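You operate a simulated robot arm through the tools that you are given. There is no shell and no other tool.

Carry out the task below with a simulated two-armed robot. There is one attempt and no reset: what you move stays moved.

JOB
Adjust the scale to the 200 g weight from the open desk drawer.
Fine: zero it empty first; shut the drawer, leave the weight on the pan; the display must read 200 g.

Only the result counts: the job must be done as asked and must still hold three seconds after the hand-in. Knocking over, shifting, dropping, spilling or breaking anything else fails it.

ROBOT AND FRAMES
Two 7-joint arms with fingered hands on one trunk that stands fixed in place. Base frame: the origin is at the foot of the trunk, x ahead of it, y to its left, z up; the work surface is at about z = 0.565. Units: m, degrees, N and s.
The left shoulder is at [0.06, 0.177, 0.925], the right one opposite. With the tool pointing down near the work surface each hand reaches from about 0.1 to 0.94 m from the base axis, measured 20 degrees to its own side. Payload 4 kg a hand.
Tool frame (each hand has its own): the origin (TCP) lies between the finger pads and is the grasp point; the fingertips stand 0.037 m ahead of it; z points along the fingers, y is the line along which they close. The gripper opens to 0.124 m. The gripper's body begins 0.043 m behind the TCP. The gripper is a hand of 3 fingers: y runs from the thumb to the fingers, the wrist lies at [-0.015, -0.108, -0.202] in the tool frame.
Orientation is that of the tool frame in the base frame, as a unit quaternion [w, x, y, z]. With the fingers straight down and the wrist toward the robot, the tool's x, y and z point along [0, 1, 0], [1, 0, 0] and [0, 0, -1] of the base frame.

CONTROLS
- The arms move only by the tool arm_command. It takes "left_series", "right_series" or both (then of equal length, played together; a hand with none holds still); each is text: rows parted by semicolons, each of 6 numbers parted by spaces: the shift along the tool's x, y, z in m, then the turn, a rotation vector about the tool's x, y, z in rad. In form: x y z wx wy wz; .... A call has 1 to 20 rows; each row shifts and turns the commanded pose from where the row before left it, along the tool's axes as they then stand. Rows are played at 5 a second. More than 0.05 m and 8.6 degrees between two rows, and nothing of the call is played. Where a pose cannot be reached the arm comes as near as it can. A force on the tool above 40 N (or 10 N above the force at the start of the call, whichever is more), or a blocked arm, ends the call early, and 0.2 s more pass. In this call time passes only in rows, and 0.2 s behind the last. It gives the time, the measured TCP pose, the force on the tool (base axes), the opening and the grip force at its end, in the units of the frame above (readings bear some noise), with the torque about the TCP (base axes, N m) and any sound that the robot's microphone picked up.
- Cameras (640 x 400 px; columns grow to the right, rows downward): "scene" is now at [0.0488, -0.0327, 1.5573]; the picture's right is [-0.44, -0.90, 0.00], its down [-0.76, 0.37, -0.53] and it looks along [0.47, -0.23, -0.85] (base axes); focal length 304 px, centre (320, 200). "left" rides on the left gripper at [-0.064, -0.076, -0.137] in its tool frame; the picture's right is [-0.84, -0.26, 0.48], its down [0.48, -0.76, 0.43] and it looks along [0.26, 0.60, 0.76] (tool axes); focal length 256 px, centre (320, 200). "right" rides on the right gripper at [0.064, -0.076, -0.137] in its tool frame; the picture's right is [-0.84, 0.26, -0.48], its down [-0.48, -0.76, 0.43] and it looks along [-0.26, 0.60, 0.76] (tool axes); focal length 256 px, centre (320, 200). There is no depth. A picture from a camera that has moved, and an enlarged one, comes with that camera's place and axes in the base frame and with its lens. The place of the scene camera against the robot may be out by one fixed shift of up to 0.018 m in any direction.
- snapshot(camera): a new picture of that camera. The clock stands still meanwhile.
- lift_body(by): slides the trunk up (or, below 0, down) by that many m; the arms and the scene camera ride with it, the base frame stays. It gives what a move gives, with no picture.
- set_fingers(index, middle, thumb_bend, thumb_turn, hand): sets how far each is bent, from 0 (flat) to 1 (curled in); at 0.3 the hand is open as for a grip, at 0.7 the pads meet at the TCP. One left out holds its place. A second passes; each finger stops where it meets its share of the squeeze, and holds until it gets a number again. It is the only way to open and close the hand. It gives what a move gives, with no picture; readings hold the bend of each and the force on the fingers (four entries, about 0 where the hand has none), thumb and palm. thumb_turn goes from beside the hand (0) to across from the fingers (1), as for a grip.
- turn_head(pan, tilt): turns the head with the scene camera to pan (to the left, within 86 degrees either way) and tilt (down, from -29 to 69), counted from straight ahead of the robot. It gives what a move gives.
- enlarge(camera, box): a new picture of the part [left, top, right, bottom] of that camera's present view, enlarged. The clock stands still meanwhile.
- hand_in(): hands the job in; it is judged then, once.

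Nothing tells you positions but the pictures and the camera data. Unless the task says otherwise, let go and move clear before handing in.

The tools are called by a JSON object that holds its "fn" and its "kwargs". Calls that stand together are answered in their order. arm_command: Moves the arms, as the interface text tells. Its arguments: {"type":"object","properties":{"left_series":{"type":"string"},"right_series":{"type":"string"}},"required":[]} The other tools are called the same way: lift_body (by) slides the trunk up or down; set_fingers (index, middle, thumb_bend, thumb_turn, hand) moves the fingers one by one; turn_head (pan, tilt) turns the head that bears the scene camera; snapshot (camera) takes a picture; enlarge (camera, box) takes an enlarged picture of a part of a camera's view; hand_in () hands the job in.

At the start:

```text
t: 0.0
left_tool_pos: [0.515, -0.0674, 1.1225]
left_orientation: [0.0, 0.707, 0.707, 0.0]
left_ft_force: [0.7, 0.3, -0.6]
left_moment: [0.01, 0.01, -0.03]
left_grip_width: 0.1237
left_finger_force: 0.0
left_shape: jaw
left_bend: [0.3, 0.3, 0.3, 0.98]
left_finger forces: [0.0, 0.0, 0.0, 0.1, 0.0, 0.0]
right_tool_pos: [0.42, -0.5698, 1.0875]
right_orientation: [0.001, 0.707, 0.707, 0.0]
right_ft_force: [0.1, 0.0, 0.1]
right_moment: [0.0, -0.03, -0.02]
right_grip_width: 0.1237
right_finger_force: 0.1
right_shape: jaw
right_bend: [0.3, 0.3, 0.3, 0.98]
right_finger forces: [0.1, 0.0, 0.1, 0.0, 0.0, 0.0]
trunk travel left (down, up): [-0.45, 0.14]
head pan, tilt: [-26.1, 58.1]
```

scene: 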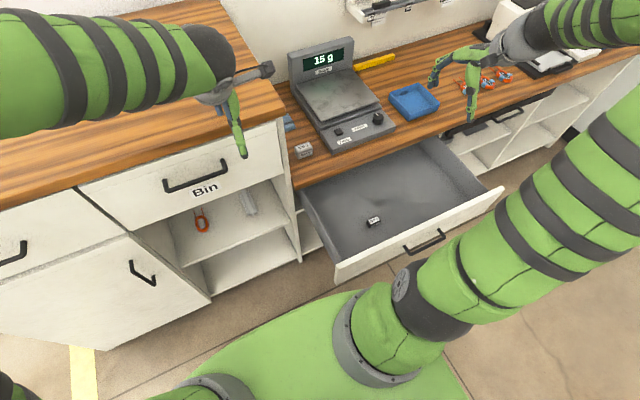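
right: 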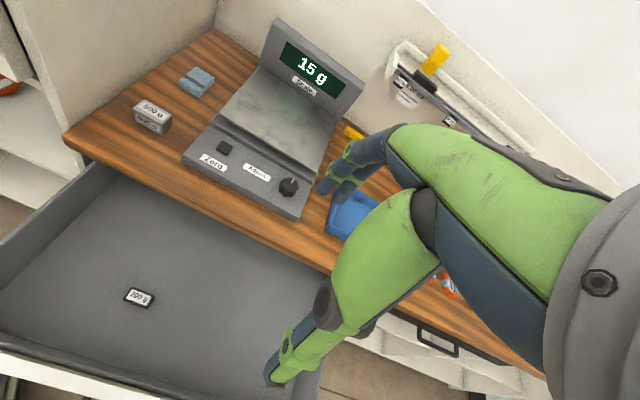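
left: 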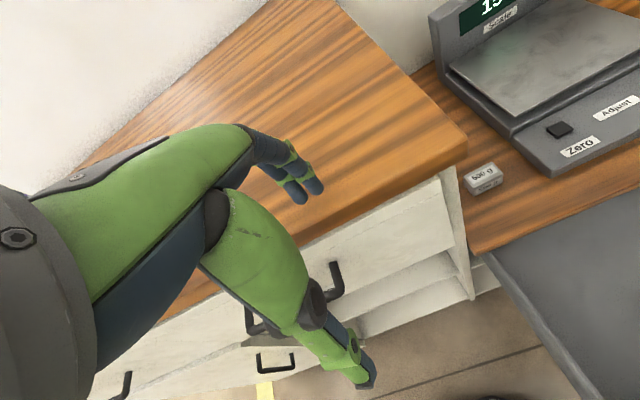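

I see a scale on the desk showing 15 g, an open drawer below it with a small 200 g weight, a 500 g weight beside the scale, and a Zero button and Adjust knob on the scale's front. I'll look closer before moving anything.

{"fn": "enlarge", "kwargs": {"camera": "scene", "box": [270, 30, 430, 130]}}

{"fn": "enlarge", "kwargs": {"camera": "scene", "box": [270, 100, 510, 290]}}

{"fn": "enlarge", "kwargs": {"camera": "right", "box": [120, 10, 380, 230]}}

{"fn": "enlarge", "kwargs": {"camera": "right", "box": [0, 200, 320, 400]}}

```text
4.00 times, centred on (350, 80) of scene
camera zoom: at [0.0488, -0.0327, 1.5573], right [-0.44, -0.9, 0.0], down [-0.76, 0.37, -0.53], along [0.47, -0.23, -0.85], focal length 1214 px, centre (200, 680)
```

zoom: 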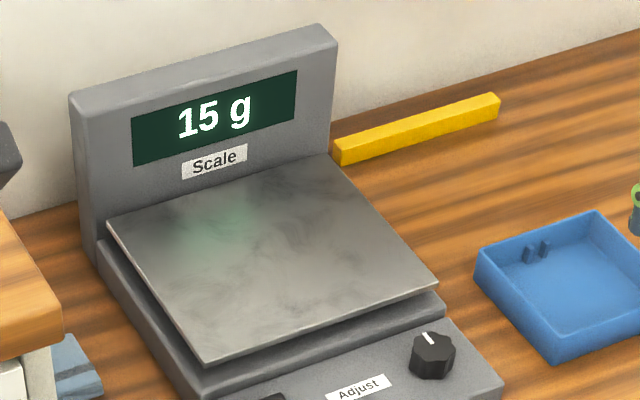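

```text
2.11 times, centred on (390, 195) of scene
camera zoom: at [0.0488, -0.0327, 1.5573], right [-0.44, -0.9, 0.0], down [-0.76, 0.37, -0.53], along [0.47, -0.23, -0.85], focal length 639 px, centre (173, 210)
```

zoom: 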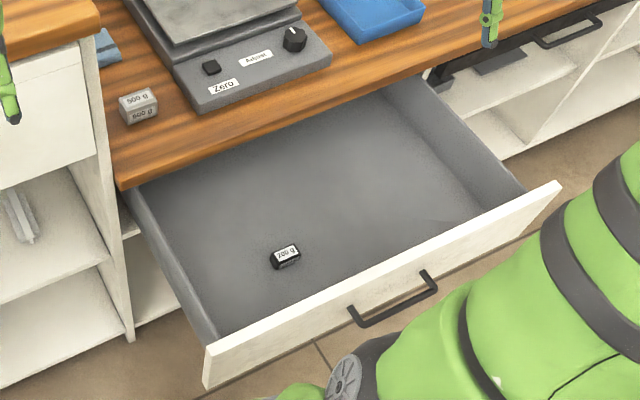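

```text
1.82 times, centred on (250, 120) of right
camera zoom: at [0.3445, -0.5059, 1.2251], right [0.26, -0.84, 0.48], down [-0.76, -0.48, -0.43], along [0.6, -0.26, -0.76], focal length 465 px, centre (447, 346)
```

zoom: 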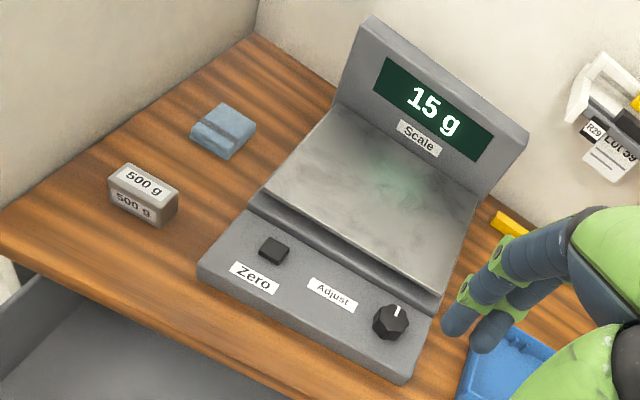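

```text
2.00 times, centred on (160, 300) of right
camera zoom: at [0.3445, -0.5059, 1.2251], right [0.26, -0.84, 0.48], down [-0.76, -0.48, -0.43], along [0.6, -0.26, -0.76], focal length 512 px, centre (640, 0)
```

zoom: 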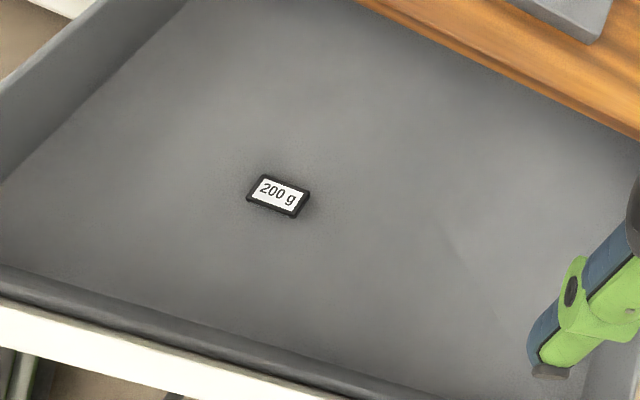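

The scale sits at roughly x 0.68–0.95 with its pan near (0.82, -0.49, 0.80); the Zero button is near (0.69, -0.42, 0.775), the knob near (0.68, -0.58, 0.78), and the 200 g weight near (0.41, -0.43, 0.58). First I'll close the right hand to see what its fingertips look like for pressing Zero.

{"fn": "set_fingers", "kwargs": {"hand": "right", "index": 0.65, "middle": 1.0, "thumb_bend": 0.3, "thumb_turn": 1.0}}

{"fn": "snapshot", "kwargs": {"camera": "right"}}

{"fn": "snapshot", "kwargs": {"camera": "left"}}

```text
t: 1.0
left_tool_pos: [0.5165, -0.0688, 1.1224]
left_orientation: [0.0, 0.707, 0.707, 0.0]
left_ft_force: [-0.5, 0.8, -0.6]
left_moment: [0.01, 0.0, 0.01]
left_grip_width: 0.1232
left_finger_force: 0.2
left_shape: jaw
left_bend: [0.3, 0.3, 0.3, 0.98]
left_finger forces: [0.0, 0.0, 0.0, 0.0, 0.0, 0.0]
right_tool_pos: [0.4204, -0.5702, 1.0868]
right_orientation: [0.0, 0.707, 0.707, 0.0]
right_ft_force: [0.6, 0.2, 0.1]
right_moment: [0.01, 0.01, 0.01]
right_grip_width: 0.0692
right_finger_force: 0.1
right_shape: fingers
right_bend: [0.65, 1.0, 0.3, 0.97]
right_finger forces: [0.0, 0.1, 0.0, 0.0, 0.0, 0.0]
trunk travel left (down, up): [-0.45, 0.14]
head pan, tilt: [-26.1, 58.1]
```

```text
taken
camera right: at [0.3445, -0.5059, 1.225], right [0.26, -0.84, 0.48], down [-0.76, -0.48, -0.43], along [0.6, -0.26, -0.76], focal length 256 px, centre (320, 200)
```

right: 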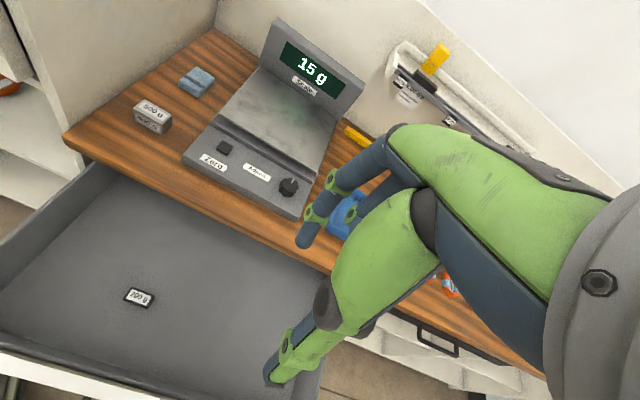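

```text
taken
camera left: at [0.4402, -0.1308, 1.2579], right [-0.26, -0.84, -0.48], down [-0.76, 0.48, -0.43], along [0.6, 0.26, -0.76], focal length 256 px, centre (320, 200)
```

left: 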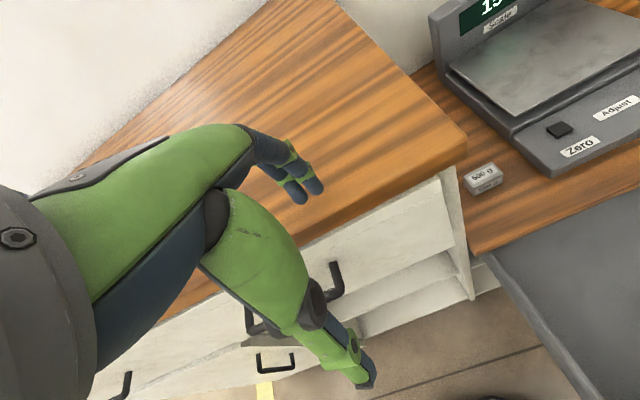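

The index is now the lowest free finger, but the thumb still sticks out. I'll tuck the thumb and straighten the index a little so one fingertip leads.

{"fn": "set_fingers", "kwargs": {"hand": "right", "index": 0.4, "middle": 1.0, "thumb_bend": 0.9, "thumb_turn": 1.0}}

{"fn": "snapshot", "kwargs": {"camera": "right"}}

{"fn": "enlarge", "kwargs": {"camera": "scene", "box": [400, 0, 600, 125]}}

```text
t: 2.0
left_tool_pos: [0.5166, -0.0678, 1.1224]
left_orientation: [-0.001, 0.707, 0.707, 0.0]
left_ft_force: [0.4, 0.3, 0.4]
left_moment: [-0.01, -0.02, 0.0]
left_grip_width: 0.1237
left_finger_force: 0.1
left_shape: jaw
left_bend: [0.3, 0.3, 0.3, 0.98]
left_finger forces: [0.0, 0.0, 0.0, 0.0, 0.0, 0.0]
right_tool_pos: [0.42, -0.571, 1.0877]
right_orientation: [0.0, 0.707, 0.707, 0.001]
right_ft_force: [0.6, 0.7, 0.7]
right_moment: [-0.01, 0.0, 0.01]
right_grip_width: 0.0032
right_finger_force: 0.0
right_shape: fingers
right_bend: [0.4, 1.0, 0.9, 1.0]
right_finger forces: [0.1, 0.1, 0.1, 0.1, 0.0, 0.0]
trunk travel left (down, up): [-0.45, 0.14]
head pan, tilt: [-26.1, 58.1]
```

```text
taken
camera right: at [0.3445, -0.5059, 1.225], right [0.26, -0.84, 0.48], down [-0.76, -0.48, -0.43], along [0.6, -0.26, -0.76], focal length 256 px, centre (320, 200)
```

right: 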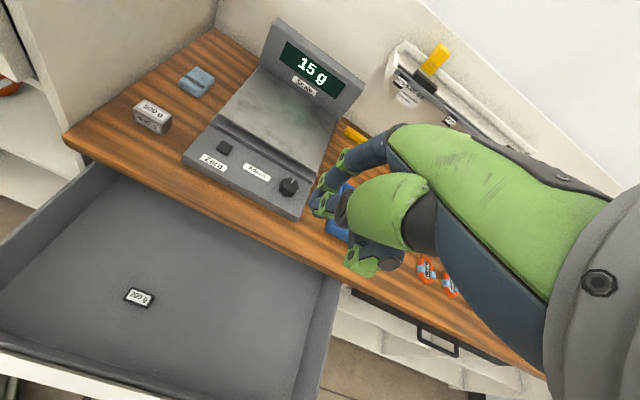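

```text
3.20 times, centred on (500, 62) of scene
camera zoom: at [0.0488, -0.0327, 1.5573], right [-0.44, -0.9, 0.0], down [-0.76, 0.37, -0.53], along [0.47, -0.23, -0.85], focal length 971 px, centre (-256, 640)
```

zoom: 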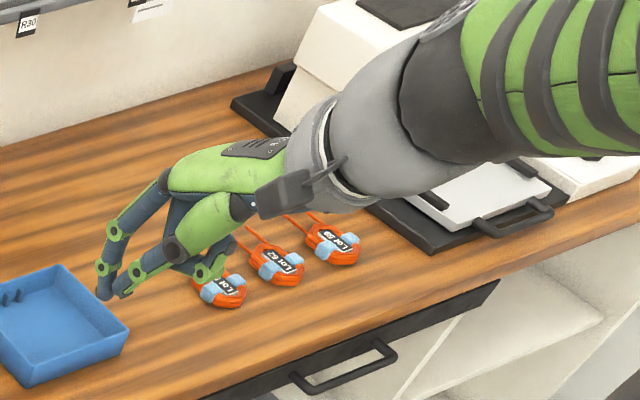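

The single-finger shape leaves the tip position uncertain, so I'll use a closed pinch instead. All three pads then meet at the TCP, which gives a compact, known tip for pressing.

{"fn": "set_fingers", "kwargs": {"hand": "right", "index": 0.4, "middle": 0.4, "thumb_bend": 0.3, "thumb_turn": 1.0}}

{"fn": "set_fingers", "kwargs": {"hand": "right", "index": 0.7, "middle": 0.7, "thumb_bend": 0.7, "thumb_turn": 1.0}}

{"fn": "snapshot", "kwargs": {"camera": "right"}}

{"fn": "enlarge", "kwargs": {"camera": "scene", "box": [400, 0, 600, 125]}}

```text
t: 3.0
left_tool_pos: [0.5148, -0.0678, 1.1226]
left_orientation: [0.0, 0.708, 0.707, 0.0]
left_ft_force: [0.6, -0.2, -0.5]
left_moment: [0.01, 0.02, 0.0]
left_grip_width: 0.1236
left_finger_force: 0.0
left_shape: jaw
left_bend: [0.3, 0.3, 0.3, 0.98]
left_finger forces: [0.0, 0.1, 0.1, 0.0, 0.0, 0.0]
right_tool_pos: [0.4199, -0.572, 1.0877]
right_orientation: [0.0, 0.707, 0.707, 0.0]
right_ft_force: [0.4, -0.2, 0.6]
right_moment: [-0.02, -0.02, 0.01]
right_grip_width: 0.108
right_finger_force: 0.0
right_shape: fingers
right_bend: [0.4, 0.4, 0.3, 0.98]
right_finger forces: [0.1, 0.0, 0.0, 0.1, 0.1, 0.0]
trunk travel left (down, up): [-0.45, 0.14]
head pan, tilt: [-26.1, 58.1]
```

```text
t: 4.0
left_tool_pos: [0.5155, -0.0685, 1.1222]
left_orientation: [0.0, 0.707, 0.707, 0.001]
left_ft_force: [-0.4, -0.1, 0.1]
left_moment: [0.0, -0.03, 0.02]
left_grip_width: 0.1237
left_finger_force: 0.0
left_shape: jaw
left_bend: [0.3, 0.3, 0.3, 0.98]
left_finger forces: [0.1, 0.0, 0.1, 0.0, 0.0, 0.1]
right_tool_pos: [0.4203, -0.5702, 1.0869]
right_orientation: [0.0, 0.707, 0.707, -0.001]
right_ft_force: [-0.8, -0.2, 0.0]
right_moment: [0.0, 0.0, -0.01]
right_grip_width: 0.0022
right_finger_force: 0.0
right_shape: fingers
right_bend: [0.7, 0.7, 0.7, 1.0]
right_finger forces: [0.0, 0.0, 0.0, 0.0, 0.0, 0.1]
trunk travel left (down, up): [-0.45, 0.14]
head pan, tilt: [-26.1, 58.1]
```

```text
taken
camera right: at [0.3445, -0.5059, 1.2251], right [0.26, -0.84, 0.48], down [-0.76, -0.48, -0.43], along [0.6, -0.26, -0.76], focal length 256 px, centre (320, 200)
```

right: 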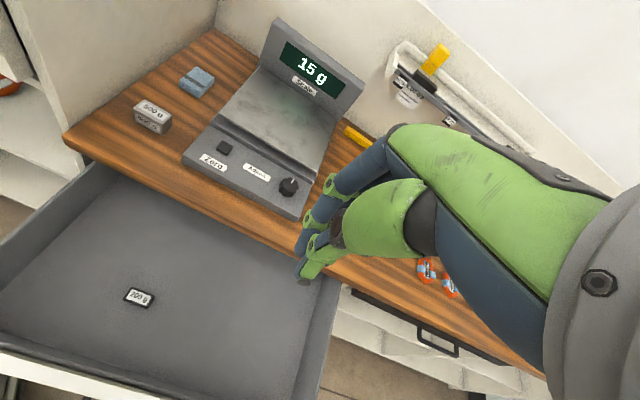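

```text
3.20 times, centred on (500, 62) of scene
camera zoom: at [0.0488, -0.0327, 1.5573], right [-0.44, -0.9, 0.0], down [-0.76, 0.37, -0.53], along [0.47, -0.23, -0.85], focal length 971 px, centre (-256, 640)
```

zoom: 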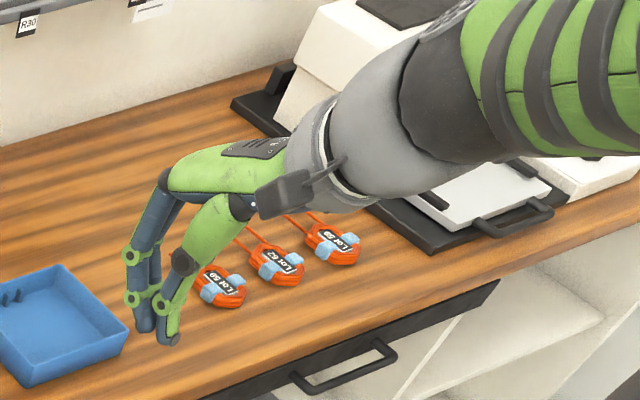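

The closed fingertips appear right where the TCP geometry predicts, which also shows the scene camera is offset by about (+0.015, +0.003, +0.008). I'll move the right hand to hover above the Zero button at about (0.692, -0.424).

{"fn": "arm_command", "kwargs": {"right_series": "0.0162 0.0302 0.0178 0 0 0; 0.0162 0.0302 0.0178 0 0 0; 0.0162 0.0302 0.0178 0 0 0; 0.0162 0.0302 0.0178 0 0 0; 0.0162 0.0302 0.0178 0 0 0; 0.0162 0.0302 0.0178 0 0 0; 0.0162 0.0302 0.0178 0 0 0; 0.0162 0.0302 0.0178 0 0 0; 0.0162 0.0302 0.0178 0 0 0"}}

{"fn": "snapshot", "kwargs": {"camera": "right"}}

{"fn": "snapshot", "kwargs": {"camera": "scene"}}

{"fn": "snapshot", "kwargs": {"camera": "left"}}

```text
t: 6.0
left_tool_pos: [0.5164, -0.0683, 1.1222]
left_orientation: [0.0, 0.707, 0.707, 0.0]
left_ft_force: [0.0, -0.6, -0.4]
left_moment: [0.01, -0.01, -0.02]
left_grip_width: 0.1238
left_finger_force: 0.2
left_shape: jaw
left_bend: [0.3, 0.3, 0.3, 0.98]
left_finger forces: [0.0, 0.0, 0.1, 0.0, 0.0, 0.0]
right_tool_pos: [0.692, -0.4245, 0.9275]
right_orientation: [0.001, 0.707, 0.707, 0.0]
right_ft_force: [-0.1, -0.8, 0.0]
right_moment: [-0.01, -0.01, -0.05]
right_grip_width: 0.0021
right_finger_force: 0.1
right_shape: fingers
right_bend: [0.7, 0.7, 0.7, 1.0]
right_finger forces: [0.1, 0.0, 0.1, 0.0, 0.0, 0.1]
trunk travel left (down, up): [-0.45, 0.14]
head pan, tilt: [-26.1, 58.1]
```

```text
taken
camera right: at [0.6164, -0.3603, 1.0654], right [0.26, -0.84, 0.48], down [-0.76, -0.48, -0.43], along [0.6, -0.26, -0.76], focal length 256 px, centre (320, 200)
```

right: 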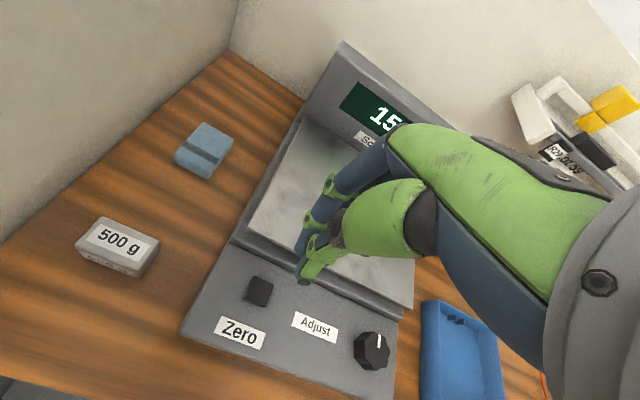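

```text
taken
camera scene: at [0.0495, -0.0326, 1.5573], right [-0.44, -0.9, 0.0], down [-0.76, 0.37, -0.53], along [0.47, -0.23, -0.85], focal length 304 px, centre (320, 200)
```

scene: 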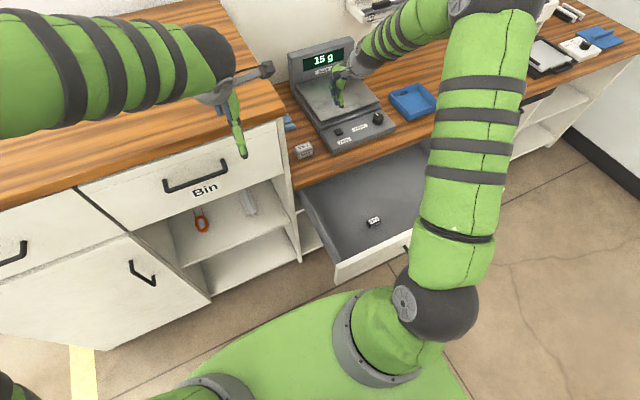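

```text
taken
camera left: at [0.4408, -0.1308, 1.2576], right [-0.26, -0.84, -0.48], down [-0.76, 0.48, -0.43], along [0.6, 0.26, -0.76], focal length 256 px, centre (320, 200)
```

left: 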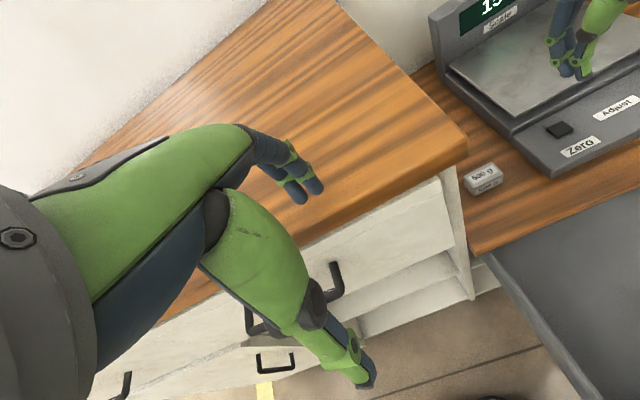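

Two wrist views put the Zero button's top at about (0.691, -0.423, 0.778), and the closed fingertips are straight above it. I'll come down to just over the button and check.

{"fn": "arm_command", "kwargs": {"right_series": "0.001 -0.001 0.025 0 0 0; 0 0 0.025 0 0 0; 0 0 0.025 0 0 0; 0 0 0.022 0 0 0"}}

{"fn": "snapshot", "kwargs": {"camera": "right"}}

{"fn": "enlarge", "kwargs": {"camera": "scene", "box": [280, 50, 440, 150]}}

{"fn": "enlarge", "kwargs": {"camera": "left", "box": [480, 50, 640, 150]}}

```text
t: 7.0
left_tool_pos: [0.517, -0.0687, 1.1221]
left_orientation: [0.0, 0.707, 0.707, 0.0]
left_ft_force: [-0.2, -0.1, 0.2]
left_moment: [-0.01, -0.04, -0.02]
left_grip_width: 0.1236
left_finger_force: 0.0
left_shape: jaw
left_bend: [0.3, 0.3, 0.3, 0.98]
left_finger forces: [0.0, 0.1, 0.1, 0.1, 0.0, 0.1]
right_tool_pos: [0.6922, -0.422, 0.8287]
right_orientation: [0.0, 0.707, 0.707, 0.0]
right_ft_force: [0.2, -0.1, -0.6]
right_moment: [0.03, -0.03, -0.02]
right_grip_width: 0.002
right_finger_force: 0.0
right_shape: fingers
right_bend: [0.7, 0.7, 0.7, 1.0]
right_finger forces: [0.1, 0.0, 0.0, 0.0, 0.1, 0.0]
trunk travel left (down, up): [-0.45, 0.14]
head pan, tilt: [-26.1, 58.1]
```

```text
taken
camera right: at [0.6161, -0.3593, 0.9672], right [0.26, -0.84, 0.48], down [-0.76, -0.48, -0.43], along [0.6, -0.26, -0.76], focal length 256 px, centre (320, 200)
```

right: 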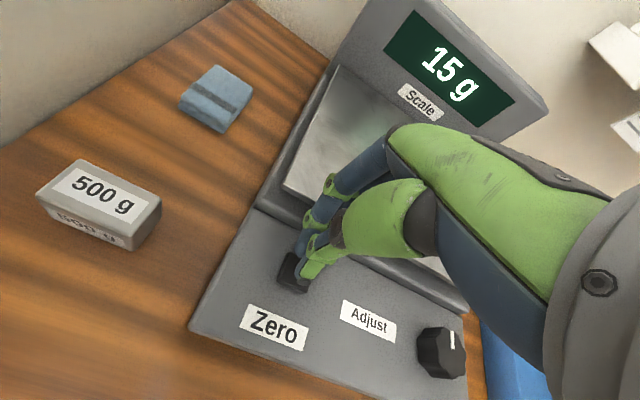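

```text
4.00 times, centred on (360, 100) of scene
camera zoom: at [0.0492, -0.0329, 1.5574], right [-0.44, -0.9, 0.0], down [-0.76, 0.37, -0.53], along [0.47, -0.23, -0.85], focal length 1214 px, centre (160, 600)
```

zoom: 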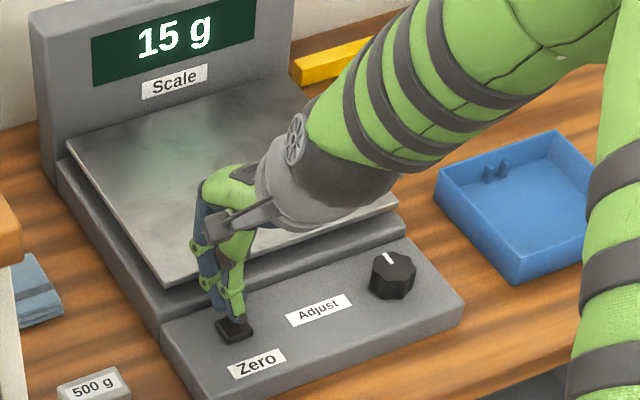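

```text
4.00 times, centred on (560, 100) of left
camera zoom: at [0.4405, -0.131, 1.2578], right [-0.26, -0.84, -0.48], down [-0.76, 0.48, -0.43], along [0.6, 0.26, -0.76], focal length 1024 px, centre (-640, 600)
```

zoom: 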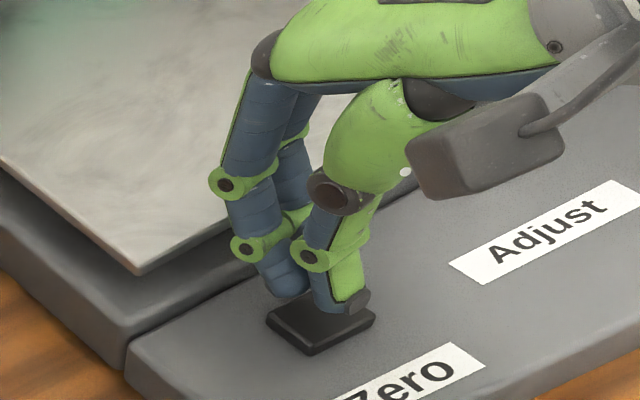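

The fingertips sit about 14 mm above the button, slightly toward its back edge, and the display still reads 15 g with the pan empty. I'll shift 4 mm toward the robot and press in small steps.

{"fn": "arm_command", "kwargs": {"right_series": "0 -0.004 0.004 0 0 0; 0 0 0.004 0 0 0; 0 0 0.003 0 0 0; 0 0 0.002 0 0 0; 0 0 0.002 0 0 0"}}

{"fn": "enlarge", "kwargs": {"camera": "left", "box": [480, 50, 640, 150]}}

{"fn": "enlarge", "kwargs": {"camera": "scene", "box": [280, 50, 440, 150]}}

```text
t: 8.2
left_tool_pos: [0.5171, -0.0685, 1.1235]
left_orientation: [0.0, 0.708, 0.707, 0.0]
left_ft_force: [0.2, -0.4, -1.0]
left_moment: [-0.02, 0.03, -0.02]
left_grip_width: 0.1237
left_finger_force: 0.1
left_shape: jaw
left_bend: [0.3, 0.3, 0.3, 0.98]
left_finger forces: [0.1, 0.1, 0.0, 0.1, 0.1, 0.1]
right_tool_pos: [0.6862, -0.4236, 0.8157]
right_orientation: [0.0, 0.707, 0.707, 0.0]
right_ft_force: [0.2, 0.1, 1.4]
right_moment: [0.03, 0.06, 0.01]
right_grip_width: 0.0021
right_finger_force: 0.9
right_shape: fingers
right_bend: [0.7, 0.7, 0.7, 1.0]
right_finger forces: [0.0, 0.1, 0.0, 0.0, 1.7, 0.0]
trunk travel left (down, up): [-0.45, 0.14]
head pan, tilt: [-26.1, 58.1]
heard: click
```

```text
4.00 times, centred on (560, 100) of left
camera zoom: at [0.4401, -0.1307, 1.2579], right [-0.26, -0.84, -0.48], down [-0.76, 0.48, -0.43], along [0.6, 0.26, -0.76], focal length 1024 px, centre (-640, 600)
```

zoom: 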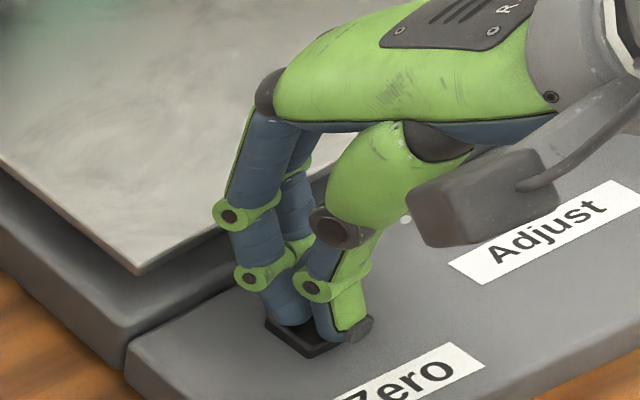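

```text
4.00 times, centred on (360, 100) of scene
camera zoom: at [0.0487, -0.0326, 1.5574], right [-0.44, -0.9, 0.0], down [-0.76, 0.37, -0.53], along [0.47, -0.23, -0.85], focal length 1214 px, centre (160, 600)
```

zoom: 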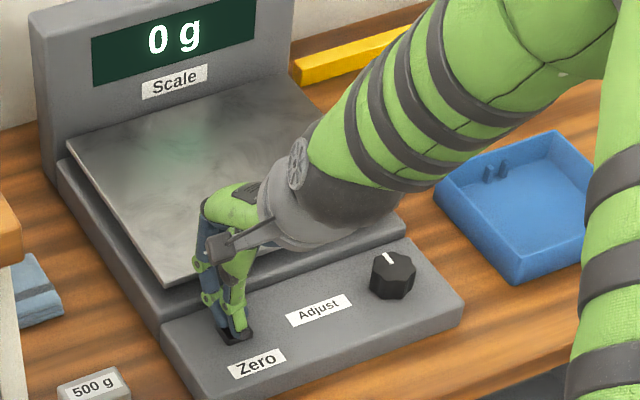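

The button clicked and the display now reads 0 g with the pan empty. I'll lift off and move over the 200 g weight in the drawer at about (0.408, -0.431).

{"fn": "arm_command", "kwargs": {"right_series": "0 0 -0.02 0 0 0; 0 0 -0.04 0 0 0; 0 0 -0.04 0 0 0; 0 0 -0.04 0 0 0; -0.001 -0.04 -0.01 0 0 0; -0.001 -0.04 0 0 0 0; -0.001 -0.04 0 0 0 0; -0.001 -0.04 0 0 0 0; -0.001 -0.04 0 0 0 0; -0.001 -0.04 0 0 0 0; -0.001 -0.038 0 0 0 0"}}

{"fn": "set_fingers", "kwargs": {"hand": "right", "index": 0.4, "middle": 0.4, "thumb_bend": 0.4, "thumb_turn": 1.0}}

{"fn": "snapshot", "kwargs": {"camera": "right"}}

{"fn": "snapshot", "kwargs": {"camera": "scene"}}

```text
t: 10.8
left_tool_pos: [0.5163, -0.0682, 1.1231]
left_orientation: [0.0, 0.707, 0.707, 0.0]
left_ft_force: [0.8, -0.9, -0.3]
left_moment: [-0.03, -0.02, -0.03]
left_grip_width: 0.1234
left_finger_force: 0.1
left_shape: jaw
left_bend: [0.3, 0.3, 0.3, 0.98]
left_finger forces: [0.0, 0.0, 0.1, 0.1, 0.1, 0.0]
right_tool_pos: [0.462, -0.2768, 0.9845]
right_orientation: [-0.012, 0.556, 0.83, 0.035]
right_ft_force: [-0.8, 0.3, -0.5]
right_moment: [0.01, -0.01, -0.04]
right_grip_width: 0.0023
right_finger_force: 0.1
right_shape: fingers
right_bend: [0.7, 0.7, 0.7, 1.0]
right_finger forces: [0.1, 0.0, 0.0, 0.0, 0.1, 0.0]
right hand out of reach, approached as far as the arm can: row 11
trunk travel left (down, up): [-0.45, 0.14]
head pan, tilt: [-26.1, 58.1]
stopped in row 11 (right hand): the arm was blocked; the commanded pose is now the measured one
```

```text
t: 11.8
left_tool_pos: [0.5157, -0.0687, 1.122]
left_orientation: [-0.001, 0.708, 0.707, -0.001]
left_ft_force: [0.4, -1.0, 0.6]
left_moment: [0.01, -0.03, -0.01]
left_grip_width: 0.1235
left_finger_force: 0.1
left_shape: jaw
left_bend: [0.3, 0.3, 0.3, 0.98]
left_finger forces: [0.0, 0.0, 0.0, 0.0, 0.0, 0.1]
right_tool_pos: [0.4634, -0.2787, 0.9857]
right_orientation: [-0.012, 0.558, 0.829, 0.034]
right_ft_force: [0.1, 0.2, -0.8]
right_moment: [-0.02, -0.02, 0.03]
right_grip_width: 0.0926
right_finger_force: 0.0
right_shape: fingers
right_bend: [0.4, 0.4, 0.4, 0.99]
right_finger forces: [0.0, 0.0, 0.1, 0.0, 0.0, 0.0]
trunk travel left (down, up): [-0.45, 0.14]
head pan, tilt: [-26.1, 58.1]
```

```text
taken
camera right: at [0.3656, -0.2568, 1.1225], right [0.55, -0.71, 0.44], down [-0.51, -0.7, -0.5], along [0.66, 0.04, -0.75], focal length 256 px, centre (320, 200)
```

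right: 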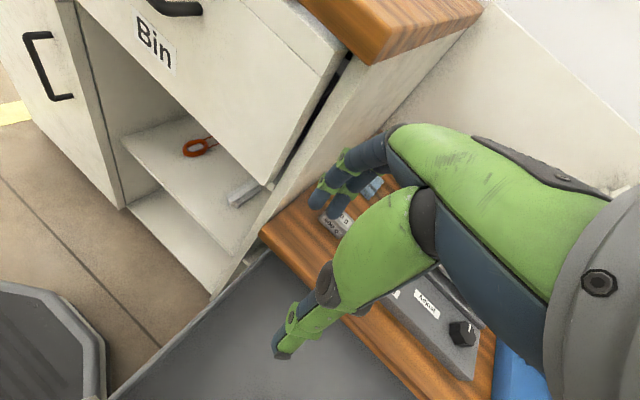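

```text
taken
camera scene: at [0.0487, -0.0327, 1.5573], right [-0.44, -0.9, 0.0], down [-0.76, 0.37, -0.53], along [0.47, -0.23, -0.85], focal length 304 px, centre (320, 200)
```

scene: 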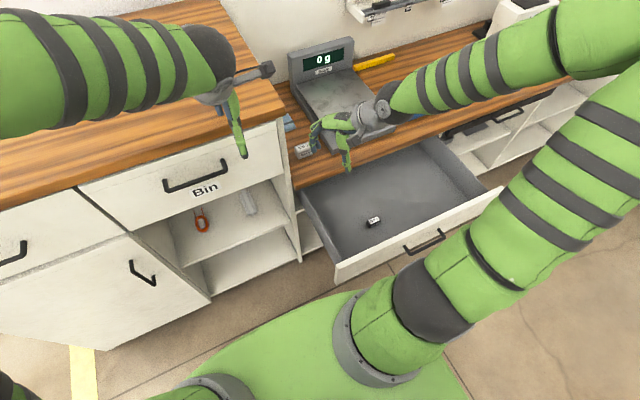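

The scale shows 0 g. Pulling back that close made the right arm reach a joint limit and turn its wrist, so I'll swing the hand out to the right and yaw it so the wrist lies to the right of the weight, where the arm has room.

{"fn": "arm_command", "kwargs": {"right_series": "-0.0354 -0.0187 -0.003 0.043 -0.058 0; -0.0354 -0.0187 0 0 0 0; -0.0354 -0.0187 0 0 0 0; -0.0354 -0.0187 0 0 0 0; -0.0354 -0.0187 0 0 0 0"}}

```text
t: 13.0
left_tool_pos: [0.5156, -0.0685, 1.1214]
left_orientation: [0.001, 0.707, 0.707, 0.0]
left_ft_force: [0.2, 0.2, 0.5]
left_moment: [-0.04, 0.0, 0.0]
left_grip_width: 0.1236
left_finger_force: 0.0
left_shape: jaw
left_bend: [0.3, 0.3, 0.3, 0.98]
left_finger forces: [0.0, 0.0, 0.0, 0.0, 0.0, 0.0]
right_tool_pos: [0.4411, -0.477, 0.9855]
right_orientation: [0.0, 0.557, 0.831, 0.001]
right_ft_force: [-0.8, 1.1, -0.4]
right_moment: [0.02, -0.02, 0.03]
right_grip_width: 0.0932
right_finger_force: 0.2
right_shape: fingers
right_bend: [0.4, 0.4, 0.4, 0.99]
right_finger forces: [0.0, 0.0, 0.0, 0.1, 0.0, 0.0]
trunk travel left (down, up): [-0.45, 0.14]
head pan, tilt: [-26.1, 58.1]
```

The arm followed cleanly and is now upright again at (0.441, -0.477, 0.986) with about 22° yaw. I'll now yaw it on to about 90° in place.

{"fn": "arm_command", "kwargs": {"right_series": "0 0 0 0 0 -0.148; 0 0 0 0 0 -0.148; 0 0 0 0 0 -0.148; 0 0 0 0 0 -0.148; 0 0 0 0 0 -0.148; 0 0 0 0 0 -0.148; 0 0 0 0 0 -0.148; 0 0 0 0 0 -0.144"}}

{"fn": "snapshot", "kwargs": {"camera": "right"}}

{"fn": "snapshot", "kwargs": {"camera": "scene"}}

```text
t: 14.8
left_tool_pos: [0.5146, -0.0677, 1.1226]
left_orientation: [0.0, 0.707, 0.707, 0.0]
left_ft_force: [-0.5, -1.0, -0.1]
left_moment: [-0.01, 0.0, 0.04]
left_grip_width: 0.1238
left_finger_force: 0.2
left_shape: jaw
left_bend: [0.3, 0.3, 0.3, 0.98]
left_finger forces: [0.1, 0.0, 0.1, 0.0, 0.0, 0.0]
right_tool_pos: [0.4433, -0.4766, 0.9833]
right_orientation: [0.0, 0.0, 1.0, 0.001]
right_ft_force: [-0.8, 0.9, 0.0]
right_moment: [0.03, 0.0, -0.01]
right_grip_width: 0.0928
right_finger_force: 0.0
right_shape: fingers
right_bend: [0.4, 0.4, 0.4, 0.99]
right_finger forces: [0.0, 0.1, 0.0, 0.1, 0.0, 0.0]
trunk travel left (down, up): [-0.45, 0.14]
head pan, tilt: [-26.1, 58.1]
```

```text
taken
camera right: at [0.3794, -0.5523, 1.122], right [0.84, 0.26, 0.48], down [0.48, -0.76, -0.44], along [0.26, 0.6, -0.76], focal length 256 px, centre (320, 200)
```

right: 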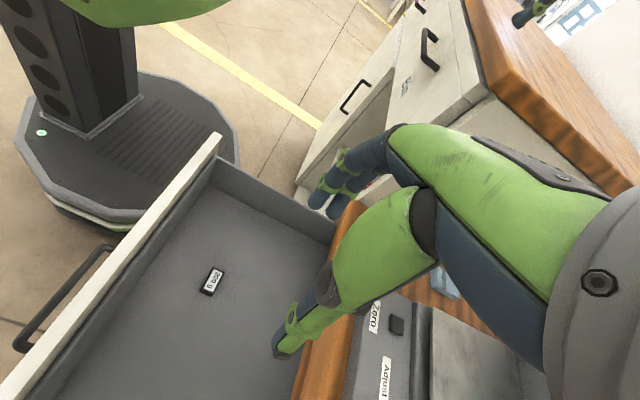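

```text
taken
camera scene: at [0.049, -0.0327, 1.5573], right [-0.44, -0.9, 0.0], down [-0.76, 0.37, -0.53], along [0.47, -0.23, -0.85], focal length 304 px, centre (320, 200)
```

scene: 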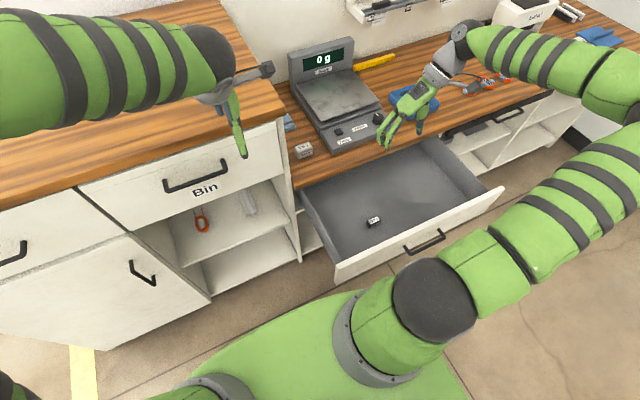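

The weight is confirmed at about (0.407, -0.431), label up, and the arm now has room with its wrist to the right. I'll descend to about 0.14 m above the weight and look again.

{"fn": "arm_command", "kwargs": {"right_series": "0.006 0.0076 0.039 0 0 0; 0.006 0.0076 0.039 0 0 0; 0.006 0.0076 0.039 0 0 0; 0.006 0.0076 0.039 0 0 0; 0.006 0.0076 0.039 0 0 0; 0.006 0.0076 0.039 0 0 0"}}

{"fn": "snapshot", "kwargs": {"camera": "right"}}

{"fn": "snapshot", "kwargs": {"camera": "scene"}}

```text
t: 16.2
left_tool_pos: [0.5166, -0.0684, 1.1214]
left_orientation: [0.0, 0.707, 0.707, 0.001]
left_ft_force: [0.3, -0.3, 0.2]
left_moment: [-0.03, 0.02, -0.03]
left_grip_width: 0.1239
left_finger_force: 0.0
left_shape: jaw
left_bend: [0.3, 0.3, 0.3, 0.98]
left_finger forces: [0.1, 0.1, 0.0, 0.0, 0.0, 0.1]
right_tool_pos: [0.4065, -0.4312, 0.749]
right_orientation: [0.001, 0.001, 1.0, 0.002]
right_ft_force: [0.3, -0.3, 0.7]
right_moment: [-0.02, -0.03, -0.01]
right_grip_width: 0.0931
right_finger_force: 0.0
right_shape: fingers
right_bend: [0.4, 0.4, 0.4, 0.99]
right_finger forces: [0.2, 0.0, 0.0, 0.1, 0.0, 0.1]
trunk travel left (down, up): [-0.45, 0.14]
head pan, tilt: [-26.1, 58.1]
```

```text
taken
camera right: at [0.3427, -0.5061, 0.8861], right [0.84, 0.25, 0.48], down [0.48, -0.76, -0.44], along [0.26, 0.6, -0.76], focal length 256 px, centre (320, 200)
```

right: 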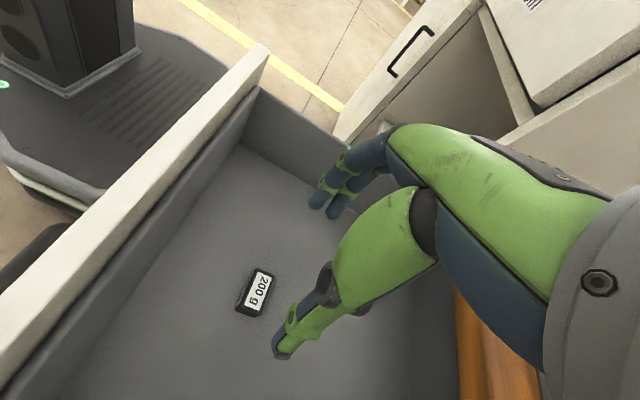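

```text
taken
camera scene: at [0.049, -0.033, 1.5574], right [-0.44, -0.9, 0.0], down [-0.76, 0.37, -0.53], along [0.47, -0.23, -0.85], focal length 304 px, centre (320, 200)
```

scene: 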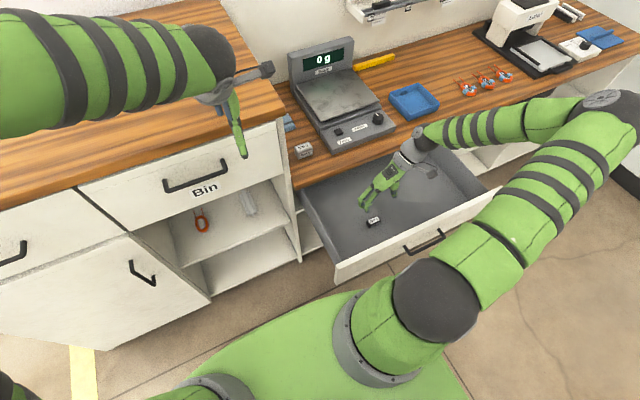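

The hand is centred over the weight at (0.4065, -0.431), with the thumb and fingers straddling its long sides. I'll lower it most of the way.

{"fn": "arm_command", "kwargs": {"right_series": "0 0 0.03 0 0 0; 0 0 0.03 0 0 0; 0 0 0.03 0 0 0; 0 0 0.02 0 0 0"}}

{"fn": "snapshot", "kwargs": {"camera": "right"}}

{"fn": "enlarge", "kwargs": {"camera": "scene", "box": [320, 120, 480, 240]}}

{"fn": "snapshot", "kwargs": {"camera": "left"}}

```text
t: 17.2
left_tool_pos: [0.5152, -0.0685, 1.1233]
left_orientation: [0.001, 0.707, 0.707, 0.0]
left_ft_force: [0.2, 0.0, -0.6]
left_moment: [0.02, 0.0, 0.0]
left_grip_width: 0.1234
left_finger_force: 0.1
left_shape: jaw
left_bend: [0.3, 0.3, 0.3, 0.98]
left_finger forces: [0.0, 0.0, 0.1, 0.0, 0.0, 0.1]
right_tool_pos: [0.4079, -0.4302, 0.6396]
right_orientation: [-0.001, 0.001, 1.0, 0.0]
right_ft_force: [0.1, 0.3, 0.1]
right_moment: [0.03, -0.02, 0.01]
right_grip_width: 0.093
right_finger_force: 0.0
right_shape: fingers
right_bend: [0.4, 0.4, 0.4, 0.99]
right_finger forces: [0.1, 0.1, 0.0, 0.0, 0.2, 0.1]
trunk travel left (down, up): [-0.45, 0.14]
head pan, tilt: [-26.1, 58.1]
```

```text
taken
camera right: at [0.3437, -0.5056, 0.7772], right [0.84, 0.25, 0.48], down [0.48, -0.76, -0.44], along [0.26, 0.6, -0.76], focal length 256 px, centre (320, 200)
```

right: 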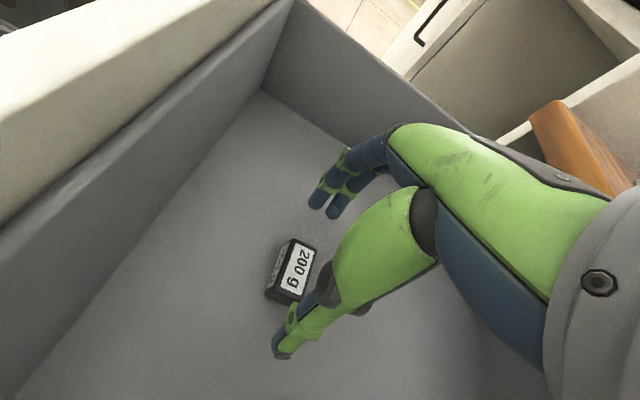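

```text
3.33 times, centred on (400, 180) of scene
camera zoom: at [0.0489, -0.033, 1.5574], right [-0.44, -0.9, 0.0], down [-0.76, 0.37, -0.53], along [0.47, -0.23, -0.85], focal length 1012 px, centre (53, 267)
```

zoom: 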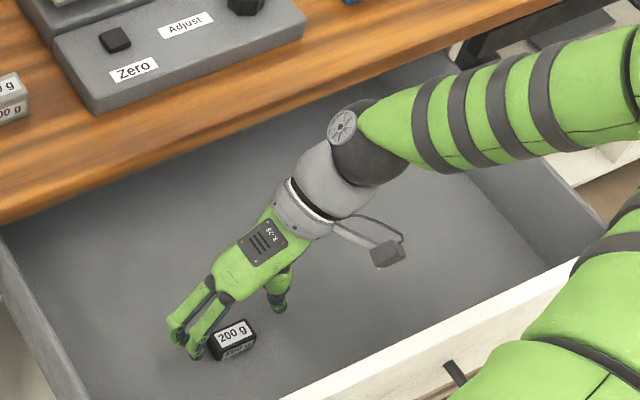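

```text
taken
camera left: at [0.4402, -0.1312, 1.2577], right [-0.26, -0.84, -0.48], down [-0.76, 0.48, -0.43], along [0.6, 0.26, -0.76], focal length 256 px, centre (320, 200)
```

left: 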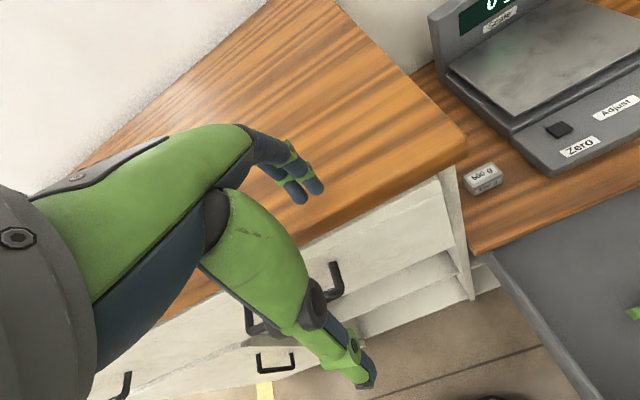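

The weight is centred between the thumb and the two fingers. I'll go down the last 3 cm in small steps, watching for contact with the drawer floor.

{"fn": "arm_command", "kwargs": {"right_series": "0 0 0.01 0 0 0; 0 0 0.008 0 0 0; 0 0 0.006 0 0 0; 0 0 0.004 0 0 0"}}

{"fn": "snapshot", "kwargs": {"camera": "right"}}

{"fn": "enlarge", "kwargs": {"camera": "scene", "box": [340, 170, 440, 250]}}

```text
t: 18.2
left_tool_pos: [0.516, -0.0698, 1.1234]
left_orientation: [0.0, 0.707, 0.707, 0.0]
left_ft_force: [-0.4, 0.0, 0.5]
left_moment: [0.03, -0.02, -0.02]
left_grip_width: 0.1235
left_finger_force: 0.1
left_shape: jaw
left_bend: [0.3, 0.3, 0.3, 0.98]
left_finger forces: [0.1, 0.1, 0.1, 0.1, 0.0, 0.0]
right_tool_pos: [0.4072, -0.4304, 0.613]
right_orientation: [0.001, 0.002, 1.0, 0.001]
right_ft_force: [0.4, -0.2, 0.7]
right_moment: [0.01, -0.01, 0.01]
right_grip_width: 0.0927
right_finger_force: 0.0
right_shape: fingers
right_bend: [0.4, 0.4, 0.4, 0.99]
right_finger forces: [0.0, 0.0, 0.0, 0.0, 0.0, 0.0]
trunk travel left (down, up): [-0.45, 0.14]
head pan, tilt: [-26.1, 58.1]
```

```text
taken
camera right: at [0.3435, -0.506, 0.7503], right [0.84, 0.25, 0.48], down [0.48, -0.76, -0.44], along [0.26, 0.6, -0.76], focal length 256 px, centre (320, 200)
```

right: 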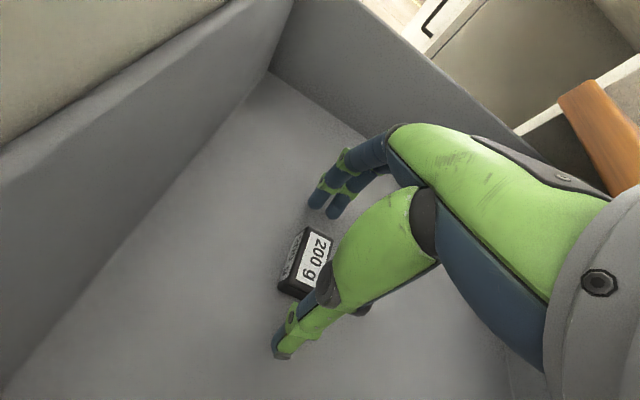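

```text
5.00 times, centred on (390, 210) of scene
camera zoom: at [0.0488, -0.0328, 1.5573], right [-0.44, -0.9, 0.0], down [-0.76, 0.37, -0.53], along [0.47, -0.23, -0.85], focal length 1517 px, centre (-30, 150)
```

zoom: 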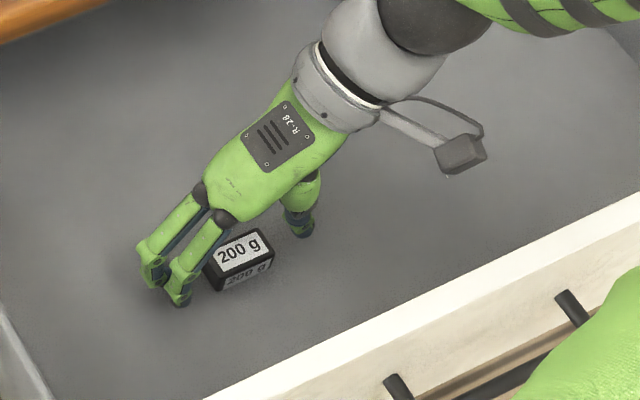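

The fingertips reach well below the weight's top (about z 0.595) and haven't touched the floor. I'll lower 4 mm more and close on the weight.

{"fn": "arm_command", "kwargs": {"right_series": "0 0 0.004 0 0 0"}}

{"fn": "set_fingers", "kwargs": {"hand": "right", "index": 0.7, "middle": 0.7, "thumb_bend": 0.7, "thumb_turn": 1.0}}

{"fn": "snapshot", "kwargs": {"camera": "right"}}

{"fn": "enlarge", "kwargs": {"camera": "scene", "box": [340, 170, 440, 250]}}

```text
t: 18.6
left_tool_pos: [0.515, -0.0684, 1.1237]
left_orientation: [0.0, 0.707, 0.708, 0.001]
left_ft_force: [-0.4, -0.6, 0.0]
left_moment: [0.0, -0.02, -0.03]
left_grip_width: 0.1235
left_finger_force: 0.0
left_shape: jaw
left_bend: [0.3, 0.3, 0.3, 0.98]
left_finger forces: [0.0, 0.0, 0.0, 0.0, 0.0, 0.0]
right_tool_pos: [0.4057, -0.4299, 0.6088]
right_orientation: [0.001, 0.001, 1.0, 0.0]
right_ft_force: [0.0, -0.2, 0.0]
right_moment: [0.01, -0.02, -0.01]
right_grip_width: 0.093
right_finger_force: 0.1
right_shape: fingers
right_bend: [0.4, 0.4, 0.4, 0.99]
right_finger forces: [0.0, 0.1, 0.1, 0.0, 0.1, 0.0]
trunk travel left (down, up): [-0.45, 0.14]
head pan, tilt: [-26.1, 58.1]
```

```text
t: 19.6
left_tool_pos: [0.5157, -0.0676, 1.1224]
left_orientation: [0.0, 0.706, 0.708, 0.0]
left_ft_force: [-0.4, -0.8, 0.6]
left_moment: [0.02, -0.03, 0.02]
left_grip_width: 0.1233
left_finger_force: 0.1
left_shape: jaw
left_bend: [0.3, 0.3, 0.3, 0.98]
left_finger forces: [0.0, 0.0, 0.1, 0.0, 0.0, 0.0]
right_tool_pos: [0.4079, -0.4307, 0.6083]
right_orientation: [0.001, 0.001, 1.0, 0.001]
right_ft_force: [0.6, 1.0, 9.3]
right_moment: [0.3, -0.07, -0.07]
right_grip_width: 0.0512
right_finger_force: 22.0
right_shape: fingers
right_bend: [0.56, 0.57, 0.58, 1.0]
right_finger forces: [11.0, 10.8, 0.0, 0.1, 21.5, 0.0]
trunk travel left (down, up): [-0.45, 0.14]
head pan, tilt: [-26.1, 58.1]
```

```text
taken
camera right: at [0.3433, -0.5058, 0.7467], right [0.84, 0.25, 0.48], down [0.48, -0.76, -0.43], along [0.26, 0.6, -0.76], focal length 256 px, centre (320, 200)
```

right: 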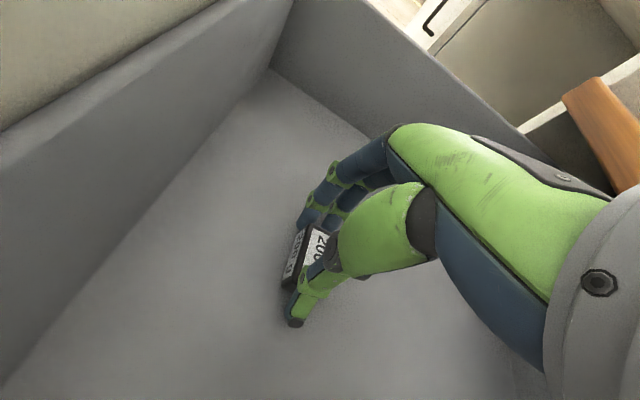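

```text
5.00 times, centred on (390, 210) of scene
camera zoom: at [0.0484, -0.0323, 1.5574], right [-0.44, -0.9, 0.0], down [-0.76, 0.37, -0.53], along [0.47, -0.23, -0.85], focal length 1517 px, centre (-30, 150)
```

zoom: 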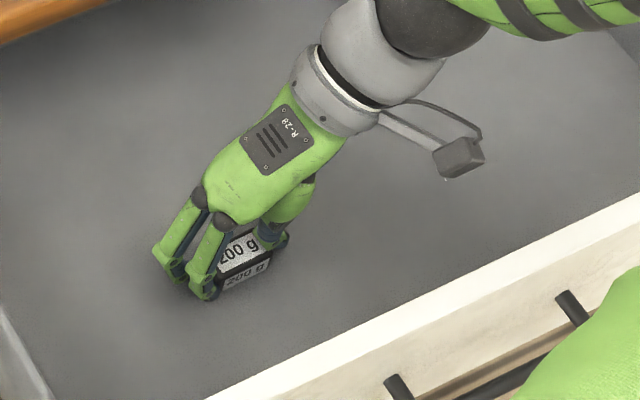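

All three fingers hold the weight (about 22 N, 51 mm wide). I'll lift it straight up out of the drawer and check it stays in the hand.

{"fn": "arm_command", "kwargs": {"right_series": "0 0 -0.01 0 0 0; 0 0 -0.02 0 0 0; 0 0 -0.03 0 0 0; 0 0 -0.04 0 0 0; 0 0 -0.04 0 0 0; 0 0 -0.04 0 0 0; 0 0 -0.04 0 0 0; 0 0 -0.04 0 0 0; 0 0 -0.04 0 0 0; 0 0 -0.04 0 0 0"}}

{"fn": "snapshot", "kwargs": {"camera": "right"}}

{"fn": "snapshot", "kwargs": {"camera": "scene"}}

```text
t: 21.8
left_tool_pos: [0.5153, -0.0675, 1.1223]
left_orientation: [0.0, 0.707, 0.707, 0.0]
left_ft_force: [-0.3, -0.1, -0.6]
left_moment: [0.01, -0.07, -0.02]
left_grip_width: 0.1235
left_finger_force: 0.0
left_shape: jaw
left_bend: [0.3, 0.3, 0.3, 0.98]
left_finger forces: [0.0, 0.0, 0.1, 0.0, 0.0, 0.0]
right_tool_pos: [0.4079, -0.4301, 0.9509]
right_orientation: [0.001, 0.0, 1.0, 0.0]
right_ft_force: [-0.5, 0.4, -2.0]
right_moment: [0.05, -0.01, 0.0]
right_grip_width: 0.0503
right_finger_force: 19.6
right_shape: fingers
right_bend: [0.56, 0.57, 0.58, 1.0]
right_finger forces: [10.5, 9.5, 0.0, 0.0, 19.6, 0.1]
trunk travel left (down, up): [-0.45, 0.14]
head pan, tilt: [-26.1, 58.1]
```

```text
taken
camera right: at [0.343, -0.5053, 1.0886], right [0.84, 0.26, 0.48], down [0.48, -0.76, -0.43], along [0.26, 0.6, -0.76], focal length 256 px, centre (320, 200)
```

right: 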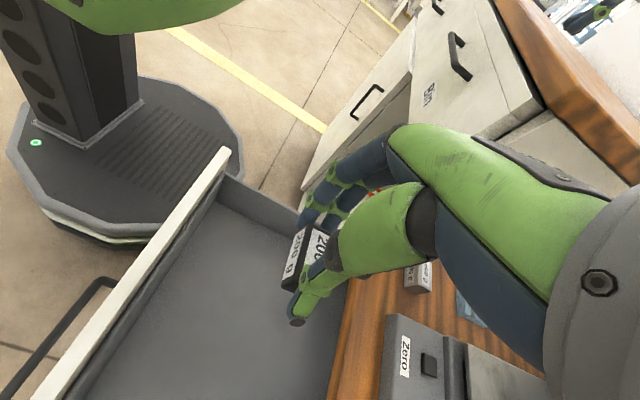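

```text
taken
camera scene: at [0.0487, -0.032, 1.5573], right [-0.44, -0.9, 0.0], down [-0.76, 0.37, -0.53], along [0.47, -0.23, -0.85], focal length 304 px, centre (320, 200)
```

scene: 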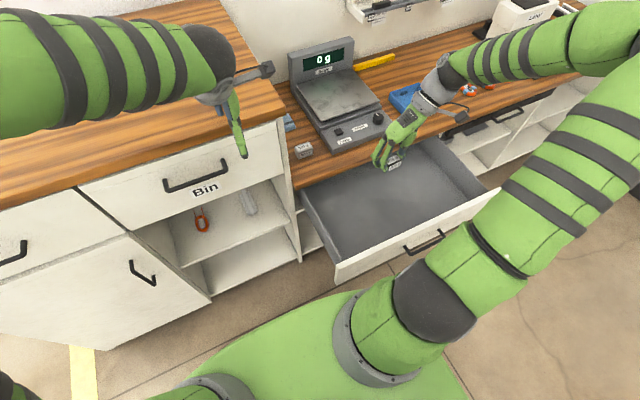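

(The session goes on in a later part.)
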